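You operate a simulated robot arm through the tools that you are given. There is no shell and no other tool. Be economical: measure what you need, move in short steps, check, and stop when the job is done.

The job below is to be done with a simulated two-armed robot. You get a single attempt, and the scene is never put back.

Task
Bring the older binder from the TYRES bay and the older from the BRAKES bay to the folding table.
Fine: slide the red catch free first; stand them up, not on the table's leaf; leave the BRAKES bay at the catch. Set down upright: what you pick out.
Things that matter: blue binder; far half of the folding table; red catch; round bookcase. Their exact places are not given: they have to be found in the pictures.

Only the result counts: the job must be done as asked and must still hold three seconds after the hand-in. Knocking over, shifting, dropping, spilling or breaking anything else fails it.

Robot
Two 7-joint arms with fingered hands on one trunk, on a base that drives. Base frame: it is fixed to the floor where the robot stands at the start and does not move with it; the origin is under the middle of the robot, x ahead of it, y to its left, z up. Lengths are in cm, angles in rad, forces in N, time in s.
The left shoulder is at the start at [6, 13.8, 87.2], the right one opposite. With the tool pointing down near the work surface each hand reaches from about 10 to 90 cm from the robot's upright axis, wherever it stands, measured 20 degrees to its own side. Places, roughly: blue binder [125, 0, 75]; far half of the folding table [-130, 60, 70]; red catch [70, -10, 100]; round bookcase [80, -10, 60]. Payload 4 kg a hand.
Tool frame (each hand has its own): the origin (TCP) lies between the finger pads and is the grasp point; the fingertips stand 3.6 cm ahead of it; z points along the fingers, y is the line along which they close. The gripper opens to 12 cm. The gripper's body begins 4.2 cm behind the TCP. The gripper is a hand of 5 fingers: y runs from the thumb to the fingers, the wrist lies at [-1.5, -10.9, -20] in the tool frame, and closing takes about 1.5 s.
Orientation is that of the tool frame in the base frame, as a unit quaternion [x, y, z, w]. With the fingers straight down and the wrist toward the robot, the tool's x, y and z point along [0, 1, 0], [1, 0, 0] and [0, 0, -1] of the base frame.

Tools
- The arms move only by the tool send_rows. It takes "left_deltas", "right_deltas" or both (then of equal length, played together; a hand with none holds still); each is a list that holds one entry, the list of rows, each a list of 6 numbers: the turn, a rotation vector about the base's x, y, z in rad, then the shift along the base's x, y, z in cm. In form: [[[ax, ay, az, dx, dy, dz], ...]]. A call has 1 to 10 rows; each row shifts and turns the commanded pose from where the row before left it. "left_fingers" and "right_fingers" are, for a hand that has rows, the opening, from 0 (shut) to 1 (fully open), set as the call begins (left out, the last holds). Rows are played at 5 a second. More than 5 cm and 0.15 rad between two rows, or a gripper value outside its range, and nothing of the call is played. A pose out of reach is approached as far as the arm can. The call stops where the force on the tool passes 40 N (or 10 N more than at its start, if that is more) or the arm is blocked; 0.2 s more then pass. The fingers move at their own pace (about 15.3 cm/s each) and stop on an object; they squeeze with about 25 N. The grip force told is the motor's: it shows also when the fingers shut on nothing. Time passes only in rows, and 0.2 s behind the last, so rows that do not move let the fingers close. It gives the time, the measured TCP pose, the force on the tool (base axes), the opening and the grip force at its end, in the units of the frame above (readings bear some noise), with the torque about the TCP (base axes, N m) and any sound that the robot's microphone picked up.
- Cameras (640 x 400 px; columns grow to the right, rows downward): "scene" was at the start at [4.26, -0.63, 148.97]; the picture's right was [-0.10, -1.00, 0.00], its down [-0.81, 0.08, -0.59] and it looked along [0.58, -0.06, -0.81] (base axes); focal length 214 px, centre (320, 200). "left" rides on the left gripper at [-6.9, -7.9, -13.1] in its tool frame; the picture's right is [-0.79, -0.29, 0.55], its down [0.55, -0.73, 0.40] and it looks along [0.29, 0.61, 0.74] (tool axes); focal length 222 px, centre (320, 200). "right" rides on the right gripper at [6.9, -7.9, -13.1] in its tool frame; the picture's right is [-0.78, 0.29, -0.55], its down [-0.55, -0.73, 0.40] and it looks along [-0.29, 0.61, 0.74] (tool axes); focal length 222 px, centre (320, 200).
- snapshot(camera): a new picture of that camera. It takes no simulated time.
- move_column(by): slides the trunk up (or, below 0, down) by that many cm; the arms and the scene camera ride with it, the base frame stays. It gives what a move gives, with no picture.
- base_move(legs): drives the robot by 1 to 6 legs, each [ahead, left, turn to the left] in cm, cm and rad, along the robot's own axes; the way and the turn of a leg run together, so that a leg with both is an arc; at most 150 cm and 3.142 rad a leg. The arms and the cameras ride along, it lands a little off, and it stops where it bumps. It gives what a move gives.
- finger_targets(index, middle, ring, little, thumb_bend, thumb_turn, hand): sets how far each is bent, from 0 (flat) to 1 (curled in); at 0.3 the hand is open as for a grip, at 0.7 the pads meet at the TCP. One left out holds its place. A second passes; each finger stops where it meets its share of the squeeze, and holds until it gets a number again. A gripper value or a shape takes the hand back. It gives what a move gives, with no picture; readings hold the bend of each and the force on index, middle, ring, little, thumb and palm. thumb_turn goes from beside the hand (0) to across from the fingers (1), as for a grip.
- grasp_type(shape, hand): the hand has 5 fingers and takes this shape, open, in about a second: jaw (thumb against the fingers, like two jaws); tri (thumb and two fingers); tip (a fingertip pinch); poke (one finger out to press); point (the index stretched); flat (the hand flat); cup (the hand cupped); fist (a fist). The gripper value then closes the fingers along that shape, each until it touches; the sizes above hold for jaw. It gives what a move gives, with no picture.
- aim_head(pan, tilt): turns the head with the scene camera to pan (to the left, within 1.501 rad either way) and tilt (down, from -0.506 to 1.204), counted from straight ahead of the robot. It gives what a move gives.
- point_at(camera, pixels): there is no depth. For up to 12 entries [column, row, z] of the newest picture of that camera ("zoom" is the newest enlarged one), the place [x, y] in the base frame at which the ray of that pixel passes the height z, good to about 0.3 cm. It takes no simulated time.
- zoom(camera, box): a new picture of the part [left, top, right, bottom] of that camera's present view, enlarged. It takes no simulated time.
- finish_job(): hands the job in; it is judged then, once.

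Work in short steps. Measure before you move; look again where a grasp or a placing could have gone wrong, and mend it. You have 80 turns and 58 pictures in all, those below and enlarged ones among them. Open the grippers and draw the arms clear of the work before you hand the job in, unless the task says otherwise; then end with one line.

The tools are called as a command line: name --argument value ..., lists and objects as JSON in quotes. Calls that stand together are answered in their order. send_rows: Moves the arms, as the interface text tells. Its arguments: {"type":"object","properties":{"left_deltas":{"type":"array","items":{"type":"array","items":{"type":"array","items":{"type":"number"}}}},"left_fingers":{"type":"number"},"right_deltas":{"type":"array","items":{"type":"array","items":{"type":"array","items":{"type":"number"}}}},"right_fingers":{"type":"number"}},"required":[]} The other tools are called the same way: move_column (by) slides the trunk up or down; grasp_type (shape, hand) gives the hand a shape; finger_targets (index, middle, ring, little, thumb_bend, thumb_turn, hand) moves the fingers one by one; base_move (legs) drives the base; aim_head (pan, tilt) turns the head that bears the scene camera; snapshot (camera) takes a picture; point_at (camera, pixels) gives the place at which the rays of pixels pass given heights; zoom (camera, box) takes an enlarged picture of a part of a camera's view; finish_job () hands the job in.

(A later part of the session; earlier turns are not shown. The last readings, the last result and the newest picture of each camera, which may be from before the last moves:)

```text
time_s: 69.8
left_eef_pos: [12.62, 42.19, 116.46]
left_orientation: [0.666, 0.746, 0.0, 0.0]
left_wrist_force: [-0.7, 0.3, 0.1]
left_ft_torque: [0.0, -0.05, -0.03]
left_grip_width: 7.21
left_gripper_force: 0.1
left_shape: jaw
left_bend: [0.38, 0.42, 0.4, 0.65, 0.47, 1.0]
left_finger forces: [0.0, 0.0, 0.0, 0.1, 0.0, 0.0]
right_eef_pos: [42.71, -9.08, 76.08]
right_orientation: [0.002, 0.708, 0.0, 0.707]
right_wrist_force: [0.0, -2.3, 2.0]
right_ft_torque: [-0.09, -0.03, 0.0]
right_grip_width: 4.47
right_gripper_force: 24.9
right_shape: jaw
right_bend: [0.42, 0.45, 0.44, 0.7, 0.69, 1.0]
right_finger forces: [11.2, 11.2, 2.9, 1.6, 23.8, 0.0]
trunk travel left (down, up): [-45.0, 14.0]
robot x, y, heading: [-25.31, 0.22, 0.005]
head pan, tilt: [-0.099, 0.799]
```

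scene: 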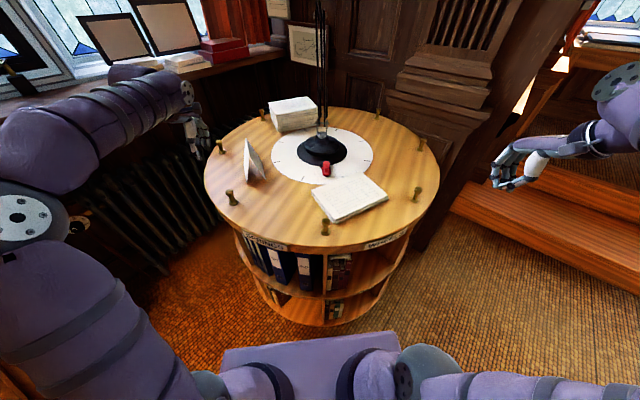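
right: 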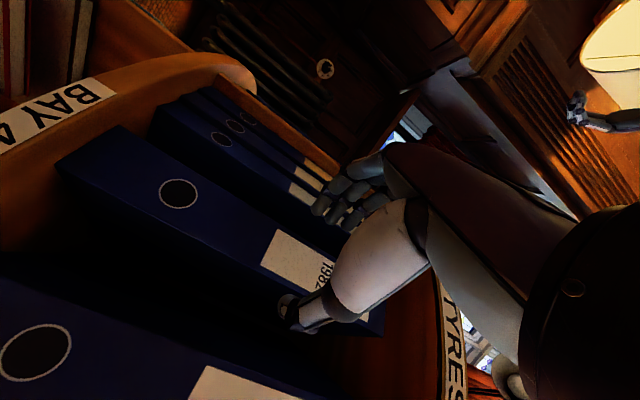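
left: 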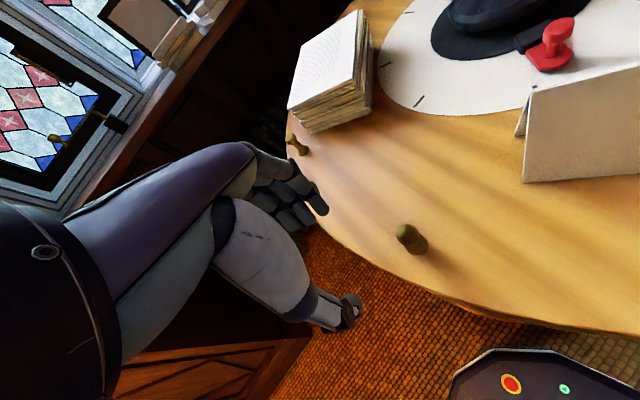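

Held at 4.47 cm; bottom is at z≈58.2, so 17.9 below the TCP. I lift 1.2 cm and back the base 40 cm.

send_rows --right_deltas '[[[0, 0, 0, 0, 0, 0.4], [0, 0, 0, 0, 0, 0.4], [0, 0, 0, 0, 0, 0.4], [0, 0, 0, 0, 0, 0]]]'

send_rows --right_deltas '[[[0, 0, 0, -1, 0, 0], [0, 0, 0, -1.5, 0, 0], [0, 0, 0, -1.5, 0, 0], [0, 0, 0, -1.5, 0, 0], [0, 0, 0, 0, 0, 0]]]'

snapshot --camera "right"

```text
time_s: 70.8
left_eef_pos: [12.59, 42.17, 116.45]
left_orientation: [0.666, 0.746, 0.0, 0.001]
left_wrist_force: [0.6, 0.1, 0.4]
left_ft_torque: [0.01, 0.03, -0.01]
left_grip_width: 7.18
left_gripper_force: 0.0
left_shape: jaw
left_bend: [0.38, 0.42, 0.4, 0.65, 0.47, 1.0]
left_finger forces: [0.1, 0.1, 0.0, 0.0, 0.0, 0.0]
right_eef_pos: [42.62, -9.03, 77.09]
right_orientation: [0.001, 0.709, 0.0, 0.706]
right_wrist_force: [-0.5, -2.8, -6.5]
right_ft_torque: [-0.21, 0.28, 0.11]
right_grip_width: 4.44
right_gripper_force: 25.1
right_shape: jaw
right_bend: [0.41, 0.46, 0.45, 0.7, 0.69, 1.0]
right_finger forces: [12.2, 10.2, 2.8, 1.3, 24.1, 0.0]
trunk travel left (down, up): [-45.0, 14.0]
robot x, y, heading: [-25.16, 0.24, 0.0]
head pan, tilt: [-0.099, 0.799]
```

```text
time_s: 72.0
left_eef_pos: [12.63, 42.13, 116.49]
left_orientation: [0.666, 0.746, 0.0, 0.0]
left_wrist_force: [-0.5, 0.3, -0.2]
left_ft_torque: [0.01, -0.03, -0.01]
left_grip_width: 7.22
left_gripper_force: 0.2
left_shape: jaw
left_bend: [0.38, 0.42, 0.4, 0.65, 0.47, 1.0]
left_finger forces: [0.0, 0.0, 0.0, 0.1, 0.0, 0.0]
right_eef_pos: [37.06, -9.17, 77.09]
right_orientation: [0.001, 0.709, 0.001, 0.705]
right_wrist_force: [0.9, -1.6, -5.1]
right_ft_torque: [-0.37, 0.32, -0.24]
right_grip_width: 4.42
right_gripper_force: 25.3
right_shape: jaw
right_bend: [0.42, 0.46, 0.45, 0.7, 0.69, 1.0]
right_finger forces: [11.2, 6.8, 3.5, 1.9, 25.6, 0.0]
trunk travel left (down, up): [-45.0, 14.0]
robot x, y, heading: [-25.28, -0.35, 0.004]
head pan, tilt: [-0.099, 0.799]
```

```text
18 pictures are left
```

right: 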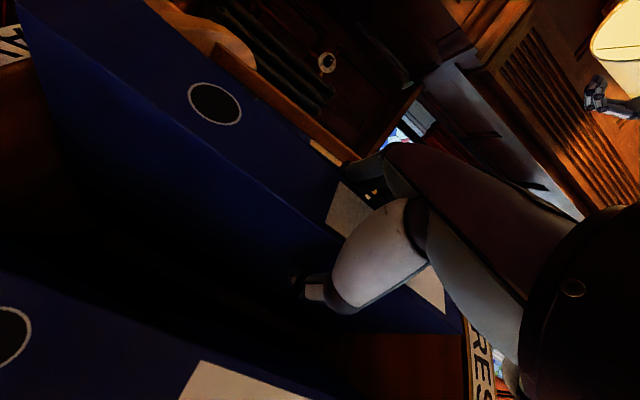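

It slides out cleanly. I back up 33 cm and look left/behind with the head.

base_move --legs '[[-33, 0, 0]]'

aim_head --pan 1.5 --tilt 0.6

snapshot --camera "scene"

```text
time_s: 74.2
left_eef_pos: [-20.32, 42.06, 116.39]
left_orientation: [0.668, 0.744, 0.001, 0.001]
left_wrist_force: [-0.7, -0.2, -0.4]
left_ft_torque: [-0.02, 0.0, 0.0]
left_grip_width: 7.19
left_gripper_force: 0.1
left_shape: jaw
left_bend: [0.38, 0.42, 0.4, 0.65, 0.47, 1.0]
left_finger forces: [0.0, 0.0, 0.0, 0.0, 0.0, 0.0]
right_eef_pos: [3.94, -9.29, 77.17]
right_orientation: [0.003, 0.708, -0.003, 0.707]
right_wrist_force: [0.2, -0.6, -5.2]
right_ft_torque: [-0.07, 0.33, -0.01]
right_grip_width: 4.44
right_gripper_force: 24.9
right_shape: jaw
right_bend: [0.41, 0.46, 0.46, 0.7, 0.69, 0.99]
right_finger forces: [13.8, 5.4, 3.0, 0.8, 23.5, 0.0]
trunk travel left (down, up): [-45.0, 14.0]
robot x, y, heading: [-58.51, 0.26, -0.006]
head pan, tilt: [-0.099, 0.799]
```

```text
time_s: 75.9
left_eef_pos: [-20.38, 42.11, 116.45]
left_orientation: [0.668, 0.744, -0.001, 0.0]
left_wrist_force: [1.0, -0.6, -0.3]
left_ft_torque: [0.01, -0.02, 0.02]
left_grip_width: 7.21
left_gripper_force: 0.1
left_shape: jaw
left_bend: [0.38, 0.42, 0.4, 0.65, 0.47, 1.0]
left_finger forces: [0.0, 0.0, 0.1, 0.0, 0.0, 0.1]
right_eef_pos: [3.96, -9.15, 77.06]
right_orientation: [0.003, 0.709, -0.002, 0.705]
right_wrist_force: [0.8, 0.0, -6.8]
right_ft_torque: [-0.02, 0.37, -0.02]
right_grip_width: 4.44
right_gripper_force: 25.4
right_shape: jaw
right_bend: [0.41, 0.46, 0.46, 0.7, 0.69, 0.99]
right_finger forces: [13.8, 5.4, 2.9, 0.6, 23.4, 0.0]
trunk travel left (down, up): [-45.0, 14.0]
robot x, y, heading: [-58.79, -0.01, -0.0]
head pan, tilt: [1.499, 0.6]
```

```text
17 pictures are left
```

scene: 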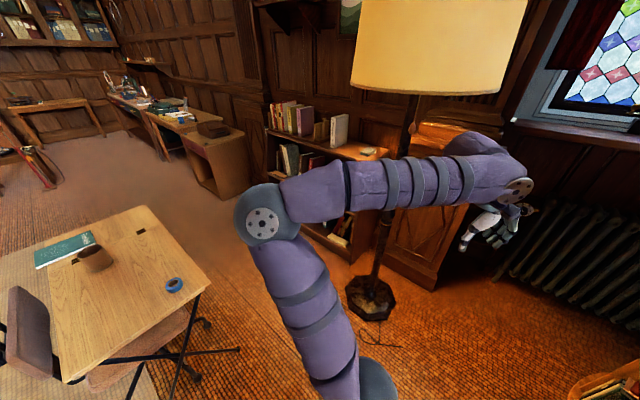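

The folding table with green book, cup and tape is at scene (20–210, 205–380); a floor lamp base at (370,298). I locate them.

point_at --camera "scene" --pixels '[[145, 205, 72], [210, 280, 72], [65, 380, 72], [20, 258, 72], [140, 232, 72], [174, 285, 72], [95, 267, 72], [94, 240, 73], [35, 268, 73], [370, 298, 0], [355, 25, 140], [240, 175, 70]]'

zoom --camera "scene" --box '[0, 180, 260, 400]'

```text
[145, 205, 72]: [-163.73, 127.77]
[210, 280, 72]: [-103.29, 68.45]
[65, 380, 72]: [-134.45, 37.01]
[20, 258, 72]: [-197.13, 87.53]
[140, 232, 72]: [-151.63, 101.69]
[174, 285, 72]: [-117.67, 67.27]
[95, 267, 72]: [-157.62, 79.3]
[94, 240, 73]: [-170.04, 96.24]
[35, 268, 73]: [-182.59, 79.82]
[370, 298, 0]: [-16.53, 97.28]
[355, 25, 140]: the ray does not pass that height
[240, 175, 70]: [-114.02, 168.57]
```

```text
1.82 times, centred on (130, 290) of scene
```

zoom: 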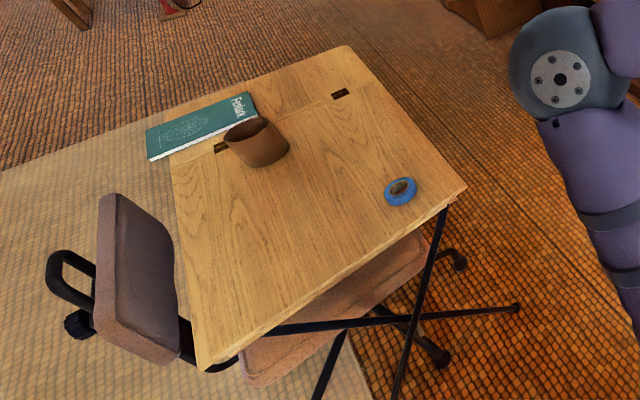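

The leaf lies beyond the hinges (zoom (340,95),(222,147)); the near, supported half has tape and free room around (-133,50). I raise the binder above table height first.

move_column --by 14

send_rows --right_deltas '[[[0, 0, 0, 0, 0, 2], [0, 0, 0, 0, 0, 2], [0, 0, 0, 0, 0, 2], [0, 0, 0, 0, 0, 0]]]'

base_move --legs '[[-19, -19.5, 0], [0, 0, 1.2], [0, 0, 1.156]]'

aim_head --pan 0 --tilt 0.75

snapshot --camera "scene"

```text
time_s: 77.5
left_eef_pos: [-20.23, 41.94, 130.36]
left_orientation: [0.668, 0.744, 0.0, 0.0]
left_wrist_force: [0.6, 0.4, 0.0]
left_ft_torque: [0.0, -0.01, -0.02]
left_grip_width: 7.2
left_gripper_force: 0.0
left_shape: jaw
left_bend: [0.38, 0.42, 0.4, 0.65, 0.47, 1.0]
left_finger forces: [0.0, 0.0, 0.1, 0.1, 0.0, 0.0]
right_eef_pos: [3.97, -9.29, 91.04]
right_orientation: [0.003, 0.708, -0.002, 0.706]
right_wrist_force: [1.0, -0.5, -5.3]
right_ft_torque: [-0.06, 0.34, 0.01]
right_grip_width: 4.43
right_gripper_force: 25.2
right_shape: jaw
right_bend: [0.41, 0.46, 0.46, 0.7, 0.69, 0.99]
right_finger forces: [13.8, 5.4, 2.9, 0.7, 23.4, 0.1]
trunk travel left (down, up): [-59.0, 0.0]
robot x, y, heading: [-58.49, -0.2, 0.001]
head pan, tilt: [1.499, 0.6]
```

```text
time_s: 78.5
left_eef_pos: [-20.16, 42.09, 130.49]
left_orientation: [0.668, 0.744, 0.001, 0.0]
left_wrist_force: [0.2, -0.6, 0.5]
left_ft_torque: [0.02, 0.01, 0.01]
left_grip_width: 7.21
left_gripper_force: 0.1
left_shape: jaw
left_bend: [0.38, 0.42, 0.4, 0.65, 0.47, 1.0]
left_finger forces: [0.1, 0.1, 0.0, 0.1, 0.0, 0.1]
right_eef_pos: [4.02, -9.26, 97.22]
right_orientation: [0.003, 0.708, -0.001, 0.706]
right_wrist_force: [-0.9, -0.1, -5.4]
right_ft_torque: [-0.05, 0.35, -0.01]
right_grip_width: 4.43
right_gripper_force: 24.9
right_shape: jaw
right_bend: [0.41, 0.46, 0.46, 0.7, 0.69, 0.99]
right_finger forces: [13.8, 5.4, 2.9, 0.5, 23.5, 0.0]
trunk travel left (down, up): [-59.0, 0.0]
robot x, y, heading: [-58.38, 0.04, -0.004]
head pan, tilt: [1.499, 0.6]
```

```text
time_s: 80.3
left_eef_pos: [-37.08, 25.81, 130.28]
left_orientation: [0.667, 0.745, 0.0, 0.001]
left_wrist_force: [0.3, 1.0, 0.2]
left_ft_torque: [-0.05, 0.03, 0.0]
left_grip_width: 7.22
left_gripper_force: 0.1
left_shape: jaw
left_bend: [0.38, 0.42, 0.4, 0.65, 0.47, 1.0]
left_finger forces: [0.0, 0.0, 0.0, 0.0, 0.1, 0.0]
right_eef_pos: [-12.63, -25.5, 96.84]
right_orientation: [0.002, 0.711, -0.002, 0.703]
right_wrist_force: [0.2, 2.1, -5.7]
right_ft_torque: [-0.04, 0.35, -0.02]
right_grip_width: 4.44
right_gripper_force: 25.3
right_shape: jaw
right_bend: [0.41, 0.46, 0.46, 0.7, 0.69, 0.99]
right_finger forces: [14.1, 5.8, 3.1, 0.4, 23.6, 0.0]
trunk travel left (down, up): [-59.0, 0.0]
robot x, y, heading: [-75.25, -16.46, 0.002]
head pan, tilt: [1.499, 0.6]
stopped in leg 1: the robot was blocked; the commanded pose is now the measured one
```

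```text
time_s: 81.9
left_eef_pos: [-37.14, 25.62, 130.52]
left_orientation: [0.667, 0.745, 0.0, 0.001]
left_wrist_force: [-0.6, 0.6, -1.1]
left_ft_torque: [0.01, 0.03, 0.02]
left_grip_width: 7.24
left_gripper_force: 0.1
left_shape: jaw
left_bend: [0.38, 0.42, 0.4, 0.65, 0.47, 1.0]
left_finger forces: [0.0, 0.1, 0.1, 0.0, 0.0, 0.0]
right_eef_pos: [-12.55, -25.67, 97.0]
right_orientation: [0.002, 0.71, -0.002, 0.704]
right_wrist_force: [-0.2, 0.0, -6.2]
right_ft_torque: [-0.11, 0.34, 0.02]
right_grip_width: 4.45
right_gripper_force: 25.4
right_shape: jaw
right_bend: [0.41, 0.46, 0.46, 0.7, 0.69, 0.99]
right_finger forces: [13.9, 5.6, 3.1, 0.4, 23.9, 0.0]
trunk travel left (down, up): [-59.0, 0.0]
robot x, y, heading: [-75.34, -16.69, 0.002]
head pan, tilt: [0.0, 0.75]
```

```text
15 pictures are left
```

scene: 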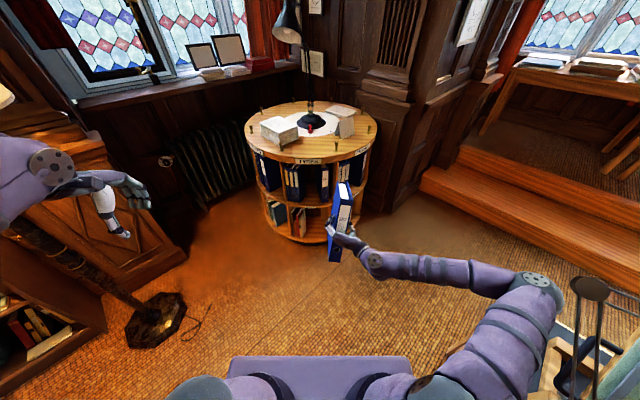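

The base bumped something behind/right (perhaps the stand at scene (590,320)); I move off it forward-left and turn toward the table from there.

base_move --legs '[[7, 12.5, 0], [0, 0, 1.2], [0, 0, 1.156]]'

snapshot --camera "scene"

```text
time_s: 89.1
left_eef_pos: [-124.93, -5.94, 130.49]
left_orientation: [-0.425, 0.905, 0.001, -0.001]
left_wrist_force: [0.2, -0.3, 0.3]
left_ft_torque: [0.03, 0.02, 0.0]
left_grip_width: 7.18
left_gripper_force: 0.1
left_shape: jaw
left_bend: [0.38, 0.42, 0.4, 0.65, 0.47, 1.0]
left_finger forces: [0.0, 0.0, 0.1, 0.1, 0.1, 0.1]
right_eef_pos: [-104.99, 47.18, 97.03]
right_orientation: [0.652, -0.281, -0.647, -0.278]
right_wrist_force: [-0.3, -0.3, -4.8]
right_ft_torque: [-0.21, -0.29, -0.01]
right_grip_width: 4.44
right_gripper_force: 25.5
right_shape: jaw
right_bend: [0.41, 0.46, 0.46, 0.7, 0.69, 0.99]
right_finger forces: [13.8, 5.8, 3.2, 0.4, 23.7, 0.0]
trunk travel left (down, up): [-59.0, 0.0]
robot x, y, heading: [-68.24, -4.4, 2.343]
head pan, tilt: [0.0, 0.75]
```

```text
14 pictures are left
```

scene: 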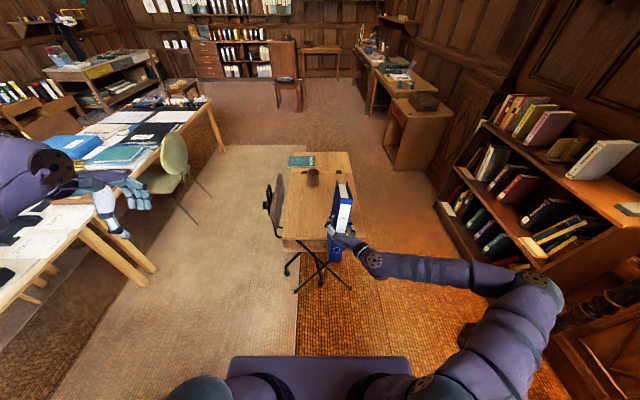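

Facing the table now; near-left corner at (283,238), chair at its left. I re-measure corners at several heights to find the top's height.

point_at --camera "scene" --pixels '[[283, 238, 68], [283, 238, 72], [283, 238, 76], [351, 153, 72], [290, 170, 72], [312, 184, 72], [275, 176, 85], [353, 232, 72]]'

zoom --camera "scene" --box '[240, 140, 400, 260]'

```text
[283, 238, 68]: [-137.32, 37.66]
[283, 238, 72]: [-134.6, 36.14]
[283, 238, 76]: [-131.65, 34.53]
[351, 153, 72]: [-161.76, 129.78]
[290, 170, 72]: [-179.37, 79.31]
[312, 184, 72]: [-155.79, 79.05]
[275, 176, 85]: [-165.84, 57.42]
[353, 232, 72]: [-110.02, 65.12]
```

```text
3.33 times, centred on (320, 200) of scene
```

zoom: 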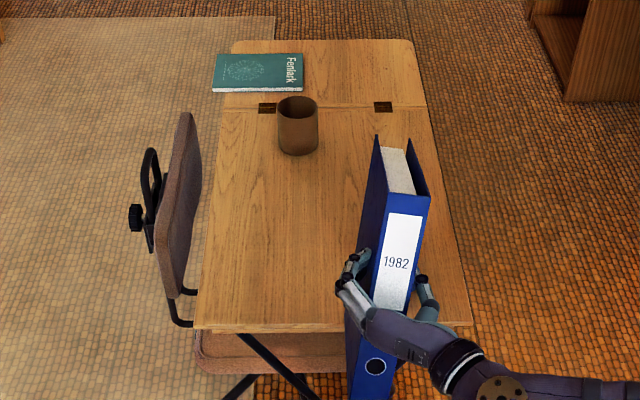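

Both views agree: top at z≈72, edge from (-134.5,36.6) to (-103.3,68.5). I shift left 19 and ahead 21 so the binder is over the near-left of the supported half.

base_move --legs '[[0, 19, 0.02], [21, 0, 0]]'

zoom --camera "scene" --box '[240, 140, 440, 290]'

```text
time_s: 90.7
left_eef_pos: [-136.65, -18.81, 130.45]
left_orientation: [-0.443, 0.896, 0.0, -0.001]
left_wrist_force: [0.1, 0.5, 0.2]
left_ft_torque: [-0.04, 0.02, -0.01]
left_grip_width: 7.21
left_gripper_force: 0.0
left_shape: jaw
left_bend: [0.38, 0.42, 0.4, 0.65, 0.47, 1.0]
left_finger forces: [0.0, 0.1, 0.0, 0.0, 0.0, 0.0]
right_eef_pos: [-118.84, 35.15, 96.87]
right_orientation: [0.66, -0.267, -0.652, -0.262]
right_wrist_force: [0.6, 0.5, -6.5]
right_ft_torque: [-0.2, -0.29, 0.01]
right_grip_width: 4.45
right_gripper_force: 25.9
right_shape: jaw
right_bend: [0.41, 0.46, 0.46, 0.7, 0.69, 0.99]
right_finger forces: [13.7, 6.0, 3.0, 0.5, 24.1, 0.0]
trunk travel left (down, up): [-59.0, 0.0]
robot x, y, heading: [-79.94, -14.83, 2.377]
head pan, tilt: [0.0, 0.75]
stopped in leg 1: the robot was blocked; the commanded pose is now the measured one
```

```text
2.67 times, centred on (340, 215) of scene
```

zoom: 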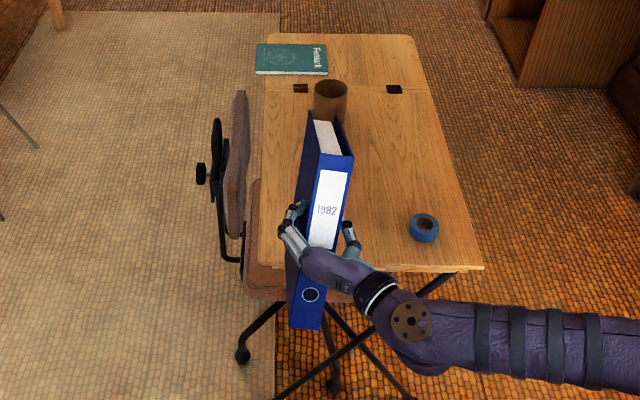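

Tape and cup are clear of the lane. I ease 1.5 cm right off the obstruction and drive ahead 20 cm.

base_move --legs '[[0, -1.5, 0], [20, 0, 0]]'

zoom --camera "scene" --box '[240, 140, 440, 290]'

```text
time_s: 92.7
left_eef_pos: [-150.28, -3.78, 130.34]
left_orientation: [-0.443, 0.897, 0.0, 0.0]
left_wrist_force: [-1.0, -0.6, 0.8]
left_ft_torque: [-0.04, -0.02, -0.01]
left_grip_width: 7.21
left_gripper_force: 0.0
left_shape: jaw
left_bend: [0.38, 0.42, 0.4, 0.65, 0.47, 1.0]
left_finger forces: [0.0, 0.0, 0.1, 0.0, 0.0, 0.0]
right_eef_pos: [-132.47, 50.04, 97.06]
right_orientation: [0.658, -0.267, -0.653, -0.263]
right_wrist_force: [-0.4, 0.5, -5.4]
right_ft_torque: [-0.17, -0.28, 0.01]
right_grip_width: 4.43
right_gripper_force: 24.7
right_shape: jaw
right_bend: [0.41, 0.46, 0.46, 0.7, 0.69, 0.99]
right_finger forces: [13.7, 6.0, 3.0, 0.4, 24.0, 0.0]
trunk travel left (down, up): [-59.0, 0.0]
robot x, y, heading: [-93.5, 0.07, 2.38]
head pan, tilt: [0.0, 0.75]
```

```text
2.67 times, centred on (340, 215) of scene
```

zoom: 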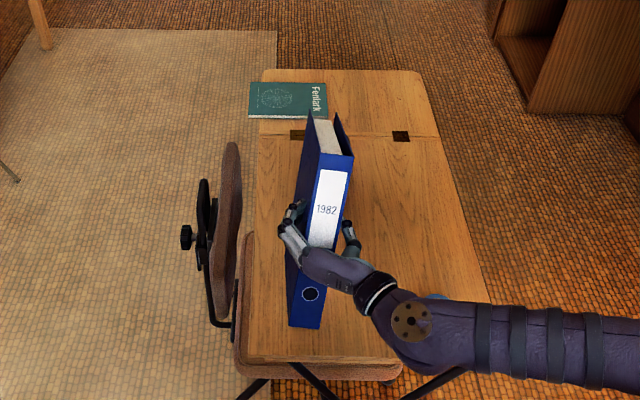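

Well placed. I check the binder's far end versus the cup and start lowering.

point_at --camera "zoom" --pixels '[[312, 112, 109], [337, 113, 109], [320, 152, 109], [348, 157, 109]]'

send_rows --right_deltas '[[[0, 0, 0, 0, 0, -1.5], [0, 0, 0, 0, 0, -1.5], [0, 0, 0, 0, 0, -1.5], [0, 0, 0, 0, 0, -1], [0, 0, 0, 0, 0, 0]]]'

snapshot --camera "right"

```text
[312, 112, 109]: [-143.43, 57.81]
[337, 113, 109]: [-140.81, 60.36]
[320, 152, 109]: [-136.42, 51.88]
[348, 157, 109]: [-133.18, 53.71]
```

```text
time_s: 93.8
left_eef_pos: [-150.08, -4.03, 130.56]
left_orientation: [-0.443, 0.896, 0.002, 0.0]
left_wrist_force: [-0.1, -0.6, -0.5]
left_ft_torque: [-0.04, 0.04, 0.0]
left_grip_width: 7.2
left_gripper_force: 0.0
left_shape: jaw
left_bend: [0.38, 0.42, 0.4, 0.65, 0.47, 1.0]
left_finger forces: [0.1, 0.0, 0.0, 0.0, 0.1, 0.0]
right_eef_pos: [-132.42, 49.82, 91.91]
right_orientation: [-0.655, 0.264, 0.657, 0.264]
right_wrist_force: [6.4, -7.1, 21.0]
right_ft_torque: [-0.05, 0.7, 0.25]
right_grip_width: 4.46
right_gripper_force: 25.0
right_shape: jaw
right_bend: [0.4, 0.46, 0.45, 0.7, 0.69, 1.0]
right_finger forces: [15.8, 7.7, 3.9, 1.6, 24.9, 0.0]
trunk travel left (down, up): [-59.0, 0.0]
robot x, y, heading: [-93.45, 0.57, 2.377]
head pan, tilt: [0.0, 0.75]
```

```text
10 pictures are left
```

right: 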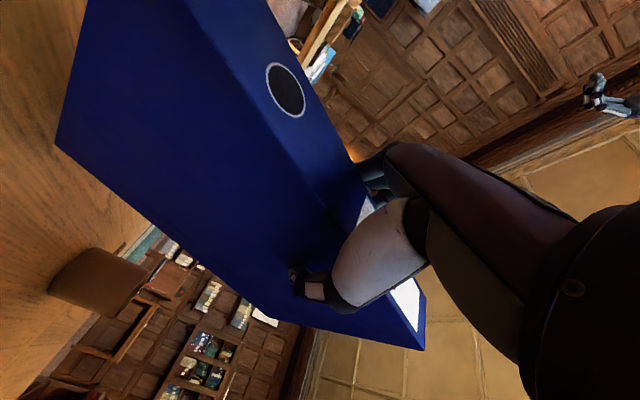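

The binder touched the table (21 N up) and stands flat. I ease the load, open the fingers, and check before retreating.

send_rows --right_deltas '[[[0, 0, 0, 0, 0, 0.3], [0, 0, 0, 0, 0, 0]]]'

send_rows --right_deltas '[[[0, 0, 0, 0, 0, 0], [0, 0, 0, 0, 0, 0], [0, 0, 0, 0, 0, 0], [0, 0, 0, 0, 0, 0], [0, 0, 0, 0, 0, 0]]]' --right_fingers 0.8

send_rows --right_deltas '[[[0, 0, 0, 0.72, -0.69, 0], [0, 0, 0, 1.44, -1.38, 0], [0, 0, 0, 1.44, -1.38, 0], [0, 0, 0, 1.44, -1.38, 0]]]'

```text
time_s: 94.5
left_eef_pos: [-149.99, -4.06, 130.6]
left_orientation: [-0.443, 0.896, 0.002, 0.001]
left_wrist_force: [0.1, 0.0, -0.1]
left_ft_torque: [-0.01, 0.03, -0.01]
left_grip_width: 7.21
left_gripper_force: 0.1
left_shape: jaw
left_bend: [0.38, 0.42, 0.4, 0.65, 0.47, 1.0]
left_finger forces: [0.0, 0.1, 0.0, 0.0, 0.0, 0.0]
right_eef_pos: [-132.38, 49.79, 92.01]
right_orientation: [0.657, -0.267, -0.654, -0.264]
right_wrist_force: [6.1, -8.0, 17.0]
right_ft_torque: [-0.03, 0.62, 0.26]
right_grip_width: 4.45
right_gripper_force: 25.5
right_shape: jaw
right_bend: [0.4, 0.46, 0.45, 0.7, 0.69, 1.0]
right_finger forces: [16.0, 7.4, 3.7, 1.2, 24.7, 0.0]
trunk travel left (down, up): [-59.0, 0.0]
robot x, y, heading: [-93.31, 0.25, 2.381]
head pan, tilt: [0.0, 0.75]
```

```text
time_s: 95.7
left_eef_pos: [-150.24, -4.03, 130.55]
left_orientation: [-0.443, 0.897, 0.002, 0.0]
left_wrist_force: [-0.2, -0.3, 0.2]
left_ft_torque: [-0.02, -0.02, 0.01]
left_grip_width: 7.21
left_gripper_force: 0.1
left_shape: jaw
left_bend: [0.38, 0.42, 0.4, 0.65, 0.47, 1.0]
left_finger forces: [0.0, 0.0, 0.0, 0.1, 0.1, 0.0]
right_eef_pos: [-132.26, 49.82, 91.85]
right_orientation: [0.658, -0.266, -0.653, -0.263]
right_wrist_force: [1.9, -0.2, 0.3]
right_ft_torque: [0.05, 0.01, 0.06]
right_grip_width: 9.57
right_gripper_force: 0.0
right_shape: jaw
right_bend: [0.32, 0.35, 0.34, 0.51, 0.39, 0.99]
right_finger forces: [0.4, 0.1, 0.1, 0.0, 1.0, 0.1]
trunk travel left (down, up): [-59.0, 0.0]
robot x, y, heading: [-93.53, -0.1, 2.379]
head pan, tilt: [0.0, 0.75]
```

```text
time_s: 96.7
left_eef_pos: [-150.28, -4.06, 130.5]
left_orientation: [-0.443, 0.897, 0.001, 0.0]
left_wrist_force: [-0.6, 0.3, 0.4]
left_ft_torque: [-0.05, 0.02, -0.02]
left_grip_width: 7.17
left_gripper_force: 0.1
left_shape: jaw
left_bend: [0.38, 0.42, 0.4, 0.65, 0.47, 1.0]
left_finger forces: [0.0, 0.0, 0.1, 0.0, 0.0, 0.0]
right_eef_pos: [-127.16, 45.22, 91.99]
right_orientation: [0.658, -0.267, -0.653, -0.263]
right_wrist_force: [-0.6, 0.2, -0.9]
right_ft_torque: [0.01, 0.03, -0.01]
right_grip_width: 9.59
right_gripper_force: 0.1
right_shape: jaw
right_bend: [0.32, 0.35, 0.34, 0.51, 0.39, 0.99]
right_finger forces: [0.0, 0.1, 0.0, 0.0, 0.0, 0.1]
trunk travel left (down, up): [-59.0, 0.0]
robot x, y, heading: [-93.59, 0.14, 2.379]
head pan, tilt: [0.0, 0.75]
```

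Hand is free and the binder stayed put. I drive back out, sidestep right, and turn toward the bookcase, lowering the trunk.

base_move --legs '[[-20, 0, 0], [0, -17, 0]]'

zoom --camera "scene" --box '[200, 100, 440, 260]'

base_move --legs '[[0, 0, -1.2], [0, 0, -1.18]]'

move_column --by -14

```text
time_s: 99.3
left_eef_pos: [-124.16, -5.44, 130.5]
left_orientation: [-0.445, 0.896, 0.002, -0.001]
left_wrist_force: [-0.4, 0.3, 0.2]
left_ft_torque: [-0.02, 0.06, 0.02]
left_grip_width: 7.24
left_gripper_force: 0.0
left_shape: jaw
left_bend: [0.38, 0.42, 0.4, 0.65, 0.47, 1.0]
left_finger forces: [0.2, 0.0, 0.1, 0.0, 0.1, 0.0]
right_eef_pos: [-101.64, 43.78, 91.82]
right_orientation: [0.658, -0.264, -0.655, -0.261]
right_wrist_force: [-0.2, 0.1, -0.8]
right_ft_torque: [-0.01, 0.03, 0.04]
right_grip_width: 9.6
right_gripper_force: 0.0
right_shape: jaw
right_bend: [0.32, 0.35, 0.34, 0.51, 0.39, 0.99]
right_finger forces: [0.0, 0.0, 0.0, 0.0, 0.0, 0.0]
trunk travel left (down, up): [-59.0, 0.0]
robot x, y, heading: [-67.35, -0.83, 2.381]
head pan, tilt: [0.0, 0.75]
```

```text
2.50 times, centred on (320, 180) of scene
```

zoom: 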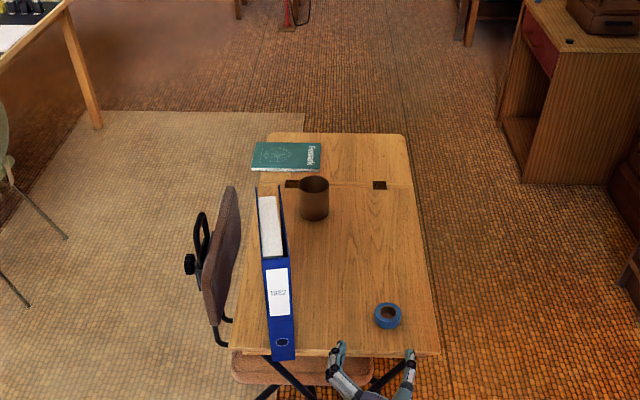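

```text
time_s: 105.6
left_eef_pos: [-29.55, 41.09, 130.49]
left_orientation: [0.668, 0.745, 0.0, 0.0]
left_wrist_force: [-0.1, -0.9, 1.5]
left_ft_torque: [-0.03, 0.02, -0.03]
left_grip_width: 7.22
left_gripper_force: 0.1
left_shape: jaw
left_bend: [0.38, 0.42, 0.4, 0.65, 0.47, 1.0]
left_finger forces: [0.1, 0.0, 0.1, 0.1, 0.0, 0.1]
right_eef_pos: [-12.31, -10.31, 91.96]
right_orientation: [0.003, 0.71, -0.002, 0.705]
right_wrist_force: [-0.1, -0.2, -0.2]
right_ft_torque: [0.01, -0.02, 0.01]
right_grip_width: 9.58
right_gripper_force: 0.1
right_shape: jaw
right_bend: [0.32, 0.35, 0.34, 0.51, 0.39, 0.99]
right_finger forces: [0.0, 0.0, 0.0, 0.1, 0.0, 0.1]
trunk travel left (down, up): [-59.0, 0.0]
robot x, y, heading: [-67.41, -1.3, -0.001]
head pan, tilt: [0.0, 0.75]
```

```text
time_s: 107.3
left_eef_pos: [-29.58, 41.0, 116.42]
left_orientation: [0.668, 0.744, 0.0, 0.001]
left_wrist_force: [-0.4, 0.3, 0.8]
left_ft_torque: [0.02, 0.01, -0.02]
left_grip_width: 7.19
left_gripper_force: 0.0
left_shape: jaw
left_bend: [0.38, 0.42, 0.4, 0.65, 0.47, 1.0]
left_finger forces: [0.1, 0.0, 0.1, 0.0, 0.1, 0.1]
right_eef_pos: [-12.18, -10.24, 78.03]
right_orientation: [0.003, 0.71, -0.002, 0.704]
right_wrist_force: [0.2, 0.6, -0.4]
right_ft_torque: [0.02, 0.01, 0.02]
right_grip_width: 9.57
right_gripper_force: 0.1
right_shape: jaw
right_bend: [0.32, 0.35, 0.34, 0.51, 0.39, 0.99]
right_finger forces: [0.1, 0.1, 0.0, 0.0, 0.0, 0.1]
trunk travel left (down, up): [-45.0, 14.0]
robot x, y, heading: [-67.53, -1.21, -0.003]
head pan, tilt: [0.0, 0.75]
```

1982 stands upright on the supported half. I move the right hand aside to the right and drive back to the bookcase at about (0,0).

send_rows --right_deltas '[[[0, 0, 0, -1.5, -4.2, 1], [0, 0, 0, -1.5, -4.2, 1], [0, 0, 0, -1.5, -4.2, 1], [0, 0, 0, -1.5, -4.2, 1], [0, 0, 0, -1.5, -4.2, 1], [0, 0, 0, -1.5, -4.2, 1], [0, 0, 0, -1.5, -4.2, 1], [0, 0, 0, -1.5, -4.2, 1], [0, 0, 0, -1.5, -4.2, 1]]]'

base_move --legs '[[67.5, 1.2, 0]]'

zoom --camera "scene" --box '[170, 80, 470, 320]'

```text
time_s: 109.3
left_eef_pos: [-29.6, 41.1, 116.51]
left_orientation: [0.668, 0.744, 0.001, 0.001]
left_wrist_force: [0.3, -0.5, -1.1]
left_ft_torque: [-0.02, -0.01, -0.04]
left_grip_width: 7.23
left_gripper_force: 0.1
left_shape: jaw
left_bend: [0.38, 0.42, 0.4, 0.65, 0.47, 1.0]
left_finger forces: [0.1, 0.0, 0.0, 0.0, 0.1, 0.0]
right_eef_pos: [-25.96, -48.18, 86.69]
right_orientation: [0.003, 0.709, -0.002, 0.705]
right_wrist_force: [0.0, 0.7, 0.1]
right_ft_torque: [0.05, -0.01, 0.0]
right_grip_width: 9.6
right_gripper_force: 0.1
right_shape: jaw
right_bend: [0.32, 0.35, 0.34, 0.51, 0.39, 0.99]
right_finger forces: [0.0, 0.1, 0.1, 0.0, 0.0, 0.0]
trunk travel left (down, up): [-45.0, 14.0]
robot x, y, heading: [-67.42, -0.87, -0.0]
head pan, tilt: [0.0, 0.75]
```

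```text
time_s: 113.0
left_eef_pos: [37.89, 41.5, 116.43]
left_orientation: [0.672, 0.741, 0.0, 0.001]
left_wrist_force: [-0.3, 0.0, 0.7]
left_ft_torque: [-0.04, 0.02, -0.01]
left_grip_width: 7.19
left_gripper_force: 0.0
left_shape: jaw
left_bend: [0.38, 0.42, 0.4, 0.65, 0.47, 1.0]
left_finger forces: [0.0, 0.0, 0.0, 0.1, 0.0, 0.0]
right_eef_pos: [40.75, -47.6, 86.73]
right_orientation: [0.006, 0.71, -0.005, 0.704]
right_wrist_force: [0.4, -0.7, -1.4]
right_ft_torque: [0.03, 0.0, -0.02]
right_grip_width: 9.58
right_gripper_force: 0.1
right_shape: jaw
right_bend: [0.32, 0.35, 0.34, 0.51, 0.39, 0.99]
right_finger forces: [0.0, 0.0, 0.0, 0.0, 0.1, 0.0]
trunk travel left (down, up): [-45.0, 14.0]
robot x, y, heading: [-0.74, -0.17, -0.009]
head pan, tilt: [0.0, 0.75]
```

```text
1.67 times, centred on (320, 200) of scene
```

zoom: 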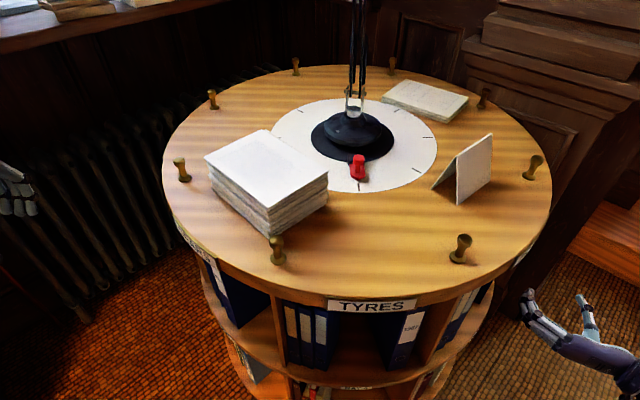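

Peg A at zoom (180,163), stack corner (213,192). I measure both.

point_at --camera "zoom" --pixels '[[180, 163, 103.5], [185, 178, 99.5], [213, 192, 99.5], [208, 162, 107], [213, 97, 103.5], [278, 242, 103.5], [461, 240, 103.5]]'

```text
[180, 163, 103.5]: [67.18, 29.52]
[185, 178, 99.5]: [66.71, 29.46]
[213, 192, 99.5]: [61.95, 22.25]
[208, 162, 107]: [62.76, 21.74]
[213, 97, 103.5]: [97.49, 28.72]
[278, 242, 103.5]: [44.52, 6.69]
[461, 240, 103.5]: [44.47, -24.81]
```

A is at (67,29.5), stack corner 8.8 cm away: fine. I bring the left hand over it, descend and grip.

send_rows --left_deltas '[[[0, 0, 0, 4.16, -1.71, 0], [0, 0, 0, 4.16, -1.71, 0], [0, 0, 0, 4.16, -1.71, 0], [0, 0, 0, 4.16, -1.71, 0], [0, 0, 0, 4.16, -1.71, 0], [0, 0, 0, 4.16, -1.71, 0], [0, 0, 0, 4.14, -1.74, 0], [0, 0, 0, 0, 0, -4], [0, 0, 0, 0, 0, -4], [0, 0, 0, 0, 0, -4.1]]]'

send_rows --left_deltas '[[[0, 0, 0, 0, 0, 0], [0, 0, 0, 0, 0, 0], [0, 0, 0, 0, 0, 0], [0, 0, 0, 0, 0, 0], [0, 0, 0, 0, 0, 0], [0, 0, 0, 0, 0, 0]]]' --left_fingers 0

```text
time_s: 115.2
left_eef_pos: [66.94, 29.42, 104.26]
left_orientation: [0.671, 0.741, -0.001, 0.002]
left_wrist_force: [-0.1, 0.3, 0.7]
left_ft_torque: [0.0, -0.01, 0.03]
left_grip_width: 7.21
left_gripper_force: 0.0
left_shape: jaw
left_bend: [0.38, 0.42, 0.4, 0.65, 0.47, 1.0]
left_finger forces: [0.0, 0.0, 0.1, 0.0, 0.0, 0.0]
right_eef_pos: [40.8, -47.6, 86.63]
right_orientation: [0.005, 0.71, -0.004, 0.704]
right_wrist_force: [-0.1, -0.3, -0.4]
right_ft_torque: [-0.03, -0.04, 0.0]
right_grip_width: 9.57
right_gripper_force: 0.0
right_shape: jaw
right_bend: [0.32, 0.35, 0.34, 0.51, 0.39, 0.99]
right_finger forces: [0.0, 0.0, 0.0, 0.0, 0.1, 0.1]
trunk travel left (down, up): [-45.0, 14.0]
robot x, y, heading: [-0.75, -0.12, -0.007]
head pan, tilt: [0.0, 0.75]
```

```text
time_s: 116.6
left_eef_pos: [66.86, 29.42, 104.42]
left_orientation: [0.67, 0.742, 0.0, 0.001]
left_wrist_force: [-1.1, -3.0, -2.6]
left_ft_torque: [-0.1, 0.01, -0.08]
left_grip_width: 1.56
left_gripper_force: 24.9
left_shape: jaw
left_bend: [0.5, 0.49, 0.54, 0.71, 0.7, 1.0]
left_finger forces: [9.3, 7.3, 0.0, 0.0, 17.4, 0.0]
right_eef_pos: [40.78, -47.69, 86.75]
right_orientation: [0.005, 0.709, -0.004, 0.705]
right_wrist_force: [0.5, 0.5, 0.0]
right_ft_torque: [0.0, 0.01, 0.03]
right_grip_width: 9.6
right_gripper_force: 0.1
right_shape: jaw
right_bend: [0.32, 0.35, 0.34, 0.51, 0.39, 0.99]
right_finger forces: [0.0, 0.1, 0.0, 0.0, 0.0, 0.0]
trunk travel left (down, up): [-45.0, 14.0]
robot x, y, heading: [-0.7, -0.11, -0.009]
head pan, tilt: [0.0, 0.75]
```

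Peg A is held. I sweep it through the arc to -22.5°, slowing at the end and holding.

send_rows --left_deltas '[[[0, 0, 0.04, -1.9, -1.0, 0], [0, 0, 0.05, -2.9, -1.62, 0], [0, 0, 0.05, -2.76, -1.85, 0], [0, 0, 0.05, -2.61, -2.06, 0], [0, 0, 0.05, -2.44, -2.25, 0], [0, 0, 0.05, -2.25, -2.44, 0], [0, 0, 0.05, -2.06, -2.61, 0], [0, 0, 0.05, -1.84, -2.76, 0], [0, 0, 0.05, -1.63, -2.9, 0], [0, 0, 0.05, -1.39, -3.01, 0]]]'

send_rows --left_deltas '[[[0, 0, 0.05, -1.15, -3.12, 0], [0, 0, 0.05, -0.9, -3.2, 0], [0, 0, 0.05, -0.65, -3.25, 0], [0, 0, 0.05, -0.39, -3.3, 0], [0, 0, 0.05, -0.13, -3.32, 0], [0, 0, 0.05, 0.13, -3.32, 0], [0, 0, 0.05, 0.39, -3.3, 0], [0, 0, 0.04, 0.4, -2.2, 0], [0, 0, 0.03, 0.4, -1.8, 0], [0, 0, 0.02, 0.37, -1.5, 0]]]'

send_rows --left_deltas '[[[0, 0, 0.02, 0.35, -1.1, 0], [0, 0, 0.02, 0.4, -1.1, 0], [0, 0, 0, 0.4, -1.1, 0], [0, 0, 0, 0.38, -1.0, 0], [0, 0, 0, 0, 0, 0], [0, 0, 0, 0, 0, 0], [0, 0, 0, 0, 0, 0]]]'

zoom --camera "scene" --box '[170, 80, 470, 320]'

```text
time_s: 118.8
left_eef_pos: [44.91, 6.04, 104.62]
left_orientation: [0.477, 0.879, -0.001, 0.003]
left_wrist_force: [-2.6, -22.6, -0.4]
left_ft_torque: [-0.51, 0.03, -0.24]
left_grip_width: 1.23
left_gripper_force: 25.4
left_shape: jaw
left_bend: [0.55, 0.51, 0.55, 0.71, 0.73, 1.0]
left_finger forces: [0.0, 2.5, 0.1, 0.0, 22.2, 0.0]
right_eef_pos: [40.54, -47.79, 86.63]
right_orientation: [0.006, 0.71, -0.004, 0.704]
right_wrist_force: [-1.2, -0.5, -0.3]
right_ft_torque: [-0.01, -0.01, 0.03]
right_grip_width: 9.58
right_gripper_force: 0.0
right_shape: jaw
right_bend: [0.32, 0.35, 0.34, 0.51, 0.39, 0.99]
right_finger forces: [0.1, 0.0, 0.1, 0.0, 0.0, 0.0]
trunk travel left (down, up): [-45.0, 14.0]
robot x, y, heading: [-0.63, -0.2, -0.011]
head pan, tilt: [0.0, 0.75]
```

```text
time_s: 121.0
left_eef_pos: [43.79, -21.23, 104.66]
left_orientation: [0.267, 0.964, 0.001, 0.001]
left_wrist_force: [6.6, 1.1, 6.3]
left_ft_torque: [0.01, -0.13, 0.0]
left_grip_width: 1.25
left_gripper_force: 25.2
left_shape: jaw
left_bend: [0.5, 0.54, 0.55, 0.71, 0.76, 1.0]
left_finger forces: [0.1, 0.1, 0.0, 0.2, 19.7, 0.0]
right_eef_pos: [40.82, -47.65, 86.72]
right_orientation: [0.005, 0.71, -0.004, 0.704]
right_wrist_force: [-0.5, 0.1, 0.4]
right_ft_torque: [-0.01, 0.01, -0.01]
right_grip_width: 9.59
right_gripper_force: 0.0
right_shape: jaw
right_bend: [0.32, 0.35, 0.34, 0.51, 0.39, 0.99]
right_finger forces: [0.0, 0.0, 0.1, 0.1, 0.1, 0.0]
trunk travel left (down, up): [-45.0, 14.0]
robot x, y, heading: [-0.63, -0.38, -0.012]
head pan, tilt: [0.0, 0.75]
```

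```text
time_s: 122.6
left_eef_pos: [45.08, -25.56, 104.53]
left_orientation: [0.249, 0.969, 0.001, 0.0]
left_wrist_force: [0.6, 0.1, -0.3]
left_ft_torque: [-0.01, 0.0, -0.03]
left_grip_width: 1.19
left_gripper_force: 24.9
left_shape: jaw
left_bend: [0.5, 0.54, 0.55, 0.71, 0.76, 1.0]
left_finger forces: [0.0, 0.0, 0.1, 0.1, 0.0, 0.0]
right_eef_pos: [40.84, -47.56, 86.75]
right_orientation: [0.006, 0.71, -0.004, 0.704]
right_wrist_force: [0.1, -0.9, -1.1]
right_ft_torque: [0.0, -0.03, 0.02]
right_grip_width: 9.57
right_gripper_force: 0.0
right_shape: jaw
right_bend: [0.32, 0.35, 0.34, 0.51, 0.39, 0.99]
right_finger forces: [0.1, 0.1, 0.1, 0.0, 0.0, 0.0]
trunk travel left (down, up): [-45.0, 14.0]
robot x, y, heading: [-0.48, -0.73, -0.008]
head pan, tilt: [0.0, 0.75]
```

```text
1.67 times, centred on (320, 200) of scene
```

zoom: 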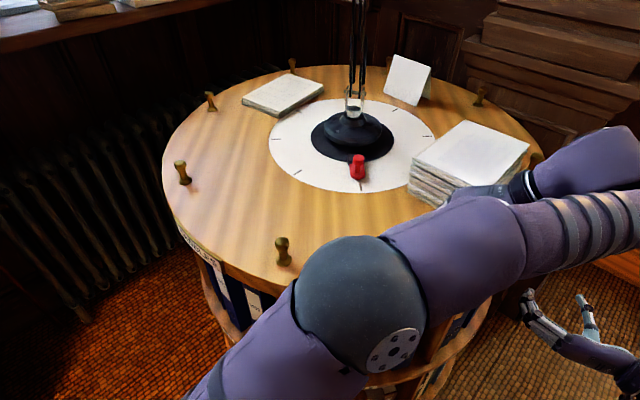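

The grip let go at the end; pegs now at zoom (283,243),(181,165),(210,97). I measure the alignment.

point_at --camera "zoom" --pixels '[[282, 243, 103.5], [180, 166, 103.5], [210, 97, 103.5], [292, 62, 103.5], [480, 92, 103.5]]'

send_rows --left_deltas '[[[0, 0, 0, 0, 0, 0], [0, 0, 0, 0, 0, 0], [0, 0, 0, -0.5, 0, 4], [0, 0, 0, -0.5, 0, 4], [0, 0, -0.1, -1, 2, 4], [0, 0, -0.1, -1, 4.5, 0], [0, 0, -0.1, -1, 4.5, 0], [0, 0, -0.1, -1, 4.5, 0], [0, 0, -0.1, -1, 4.5, 0], [0, 0, -0.1, -1, 4.5, 0]]]' --left_fingers 0.6

send_rows --left_deltas '[[[0, 0, -0.1, 0, 4.8, 0], [0, 0, -0.1, 0, 4.8, 0], [0, 0, -0.1, 0, 4.8, 0], [0, 0, -0.1, 0, 4.8, 0], [0, 0, 0, 0, 4.8, 0], [0, 0, 0, 0, 4.8, 0], [0, 0, 0, 0, 4.8, 0], [0, 0, 0, 0, 4.8, 0], [0, 0, 0, 0, 4.8, 0]]]'

zoom --camera "scene" --box '[230, 140, 430, 290]'

```text
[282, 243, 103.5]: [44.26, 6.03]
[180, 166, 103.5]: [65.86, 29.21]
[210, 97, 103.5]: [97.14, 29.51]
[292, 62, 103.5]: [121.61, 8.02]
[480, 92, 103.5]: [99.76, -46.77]
```

```text
time_s: 124.8
left_eef_pos: [38.26, -1.08, 116.37]
left_orientation: [0.524, 0.852, 0.0, 0.001]
left_wrist_force: [-0.1, -0.4, 0.3]
left_ft_torque: [0.0, -0.01, 0.03]
left_grip_width: 7.18
left_gripper_force: 0.1
left_shape: jaw
left_bend: [0.38, 0.42, 0.4, 0.65, 0.48, 1.0]
left_finger forces: [0.0, 0.1, 0.1, 0.0, 0.0, 0.0]
right_eef_pos: [40.79, -47.45, 86.89]
right_orientation: [0.004, 0.71, -0.005, 0.704]
right_wrist_force: [-0.2, -0.4, 0.1]
right_ft_torque: [-0.04, 0.0, -0.03]
right_grip_width: 9.6
right_gripper_force: 0.0
right_shape: jaw
right_bend: [0.32, 0.35, 0.34, 0.51, 0.39, 0.99]
right_finger forces: [0.0, 0.0, 0.1, 0.0, 0.1, 0.1]
trunk travel left (down, up): [-45.0, 14.0]
robot x, y, heading: [-0.76, -0.34, -0.011]
head pan, tilt: [0.0, 0.75]
```

```text
time_s: 126.8
left_eef_pos: [38.11, 42.03, 116.53]
left_orientation: [0.683, 0.73, 0.0, 0.002]
left_wrist_force: [0.0, 0.4, -0.2]
left_ft_torque: [0.02, 0.03, -0.02]
left_grip_width: 7.21
left_gripper_force: 0.1
left_shape: jaw
left_bend: [0.38, 0.42, 0.4, 0.65, 0.48, 1.0]
left_finger forces: [0.1, 0.0, 0.1, 0.0, 0.0, 0.0]
right_eef_pos: [40.75, -47.53, 86.74]
right_orientation: [0.005, 0.71, -0.005, 0.705]
right_wrist_force: [0.0, -0.8, -0.2]
right_ft_torque: [-0.04, -0.01, 0.0]
right_grip_width: 9.6
right_gripper_force: 0.1
right_shape: jaw
right_bend: [0.32, 0.35, 0.34, 0.51, 0.39, 0.99]
right_finger forces: [0.0, 0.0, 0.0, 0.1, 0.0, 0.0]
trunk travel left (down, up): [-45.0, 14.0]
robot x, y, heading: [-0.46, -0.32, -0.011]
head pan, tilt: [0.0, 0.75]
```

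```text
2.67 times, centred on (330, 215) of scene
```

zoom: 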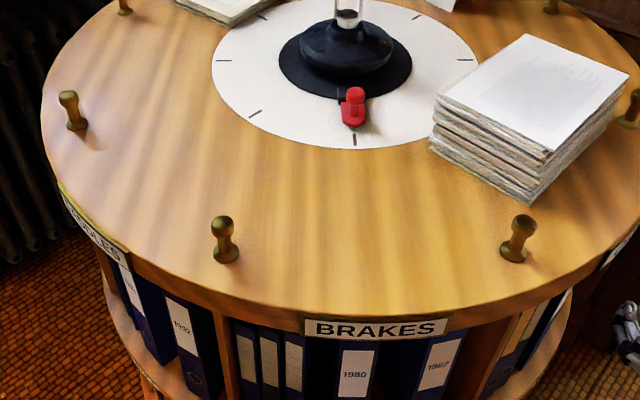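

BRAKES faces front again; I measure its front pegs (221,222),(523,222) and the 1962 spine in this zoom.

point_at --camera "zoom" --pixels '[[221, 222, 103.5], [523, 222, 103.5], [68, 97, 103.5], [430, 340, 88.3], [465, 332, 88.3], [376, 329, 94], [480, 350, 88], [340, 347, 88.3], [379, 345, 88.3]]'

```text
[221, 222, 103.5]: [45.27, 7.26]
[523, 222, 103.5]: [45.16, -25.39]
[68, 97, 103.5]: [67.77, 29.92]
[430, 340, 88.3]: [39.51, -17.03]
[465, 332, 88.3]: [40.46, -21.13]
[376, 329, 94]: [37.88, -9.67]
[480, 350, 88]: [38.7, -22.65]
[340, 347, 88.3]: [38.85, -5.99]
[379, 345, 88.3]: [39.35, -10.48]
```

Alignment is perfect: pegs at (45.3,7.3) and (45.2,-25.4). 1962 lies radially at 12.5°, so I reposition the base behind and right, turned 0.22 rad to face it squarely.

base_move --legs '[[-24, 0, 0], [0, -24, 0], [0, 0, 0.228]]'

```text
time_s: 130.8
left_eef_pos: [3.43, 25.6, 116.34]
left_orientation: [0.596, 0.803, 0.001, 0.001]
left_wrist_force: [0.7, -0.3, -0.7]
left_ft_torque: [-0.01, 0.03, 0.0]
left_grip_width: 7.17
left_gripper_force: 0.0
left_shape: jaw
left_bend: [0.38, 0.42, 0.4, 0.65, 0.48, 1.0]
left_finger forces: [0.0, 0.0, 0.1, 0.1, 0.0, 0.1]
right_eef_pos: [26.15, -60.83, 86.7]
right_orientation: [-0.075, 0.706, 0.075, 0.7]
right_wrist_force: [-0.2, -0.2, -0.8]
right_ft_torque: [-0.01, 0.0, 0.02]
right_grip_width: 9.59
right_gripper_force: 0.1
right_shape: jaw
right_bend: [0.32, 0.35, 0.34, 0.51, 0.39, 0.99]
right_finger forces: [0.1, 0.0, 0.1, 0.0, 0.0, 0.1]
trunk travel left (down, up): [-45.0, 14.0]
robot x, y, heading: [-25.0, -23.82, 0.217]
head pan, tilt: [0.0, 0.75]
```

Base is at (-25,-23.8), heading 0.217 as wanted. I bring the right hand to 11 cm before the grasp point of 1962 and look.

send_rows --right_deltas '[[[0, 0, 0, 0.75, 4.5, -1.18], [0, 0, 0, 0.75, 4.5, -1.18], [0, 0, 0, 0.75, 4.5, -1.18], [0, 0, 0, 0.75, 4.5, -1.18], [0, 0, 0, 0.75, 4.5, -1.18], [0, 0, 0, 0.75, 4.5, -1.18], [0, 0, 0, 0.75, 4.5, -1.18], [0, 0, 0, 0.75, 4.5, -1.18], [0, 0, 0, 0.75, 4.5, -1.18], [0, 0, 0, 0, 0, 0]]]' --right_fingers 0.6

snapshot --camera "right"

```text
time_s: 133.0
left_eef_pos: [3.39, 25.67, 116.38]
left_orientation: [0.596, 0.803, 0.0, 0.002]
left_wrist_force: [0.1, -0.4, 0.2]
left_ft_torque: [0.02, 0.01, 0.02]
left_grip_width: 7.19
left_gripper_force: 0.0
left_shape: jaw
left_bend: [0.38, 0.42, 0.4, 0.65, 0.48, 1.0]
left_finger forces: [0.0, 0.0, 0.1, 0.0, 0.0, 0.0]
right_eef_pos: [32.85, -20.36, 76.18]
right_orientation: [-0.075, 0.706, 0.075, 0.701]
right_wrist_force: [0.2, 0.1, -0.7]
right_ft_torque: [-0.01, 0.01, 0.06]
right_grip_width: 7.21
right_gripper_force: 0.1
right_shape: jaw
right_bend: [0.38, 0.42, 0.4, 0.65, 0.47, 1.0]
right_finger forces: [0.0, 0.1, 0.0, 0.0, 0.0, 0.0]
trunk travel left (down, up): [-45.0, 14.0]
robot x, y, heading: [-24.99, -23.82, 0.212]
head pan, tilt: [0.0, 0.75]
```

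```text
5 pictures are left
```

right: 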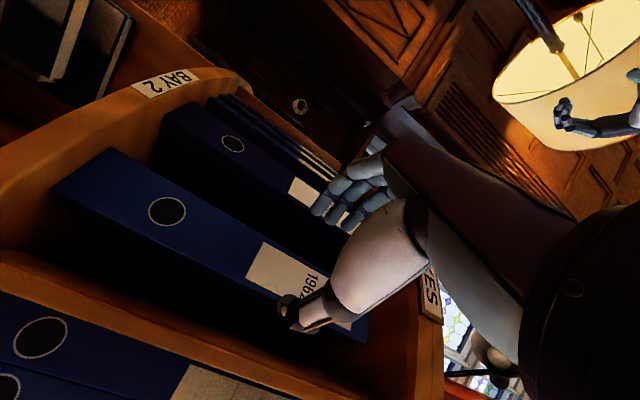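

I measure the spine's bottom corners (55,185),(113,150) at z=58.2 to centre the hand.

point_at --camera "right" --pixels '[[55, 185, 58.2], [113, 150, 58.2], [366, 342, 88.3], [365, 342, 87.5], [0, 262, 58.2], [110, 303, 70]]'

```text
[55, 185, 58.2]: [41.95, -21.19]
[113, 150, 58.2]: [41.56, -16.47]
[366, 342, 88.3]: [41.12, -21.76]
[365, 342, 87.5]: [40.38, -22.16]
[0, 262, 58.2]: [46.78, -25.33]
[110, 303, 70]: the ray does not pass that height
```

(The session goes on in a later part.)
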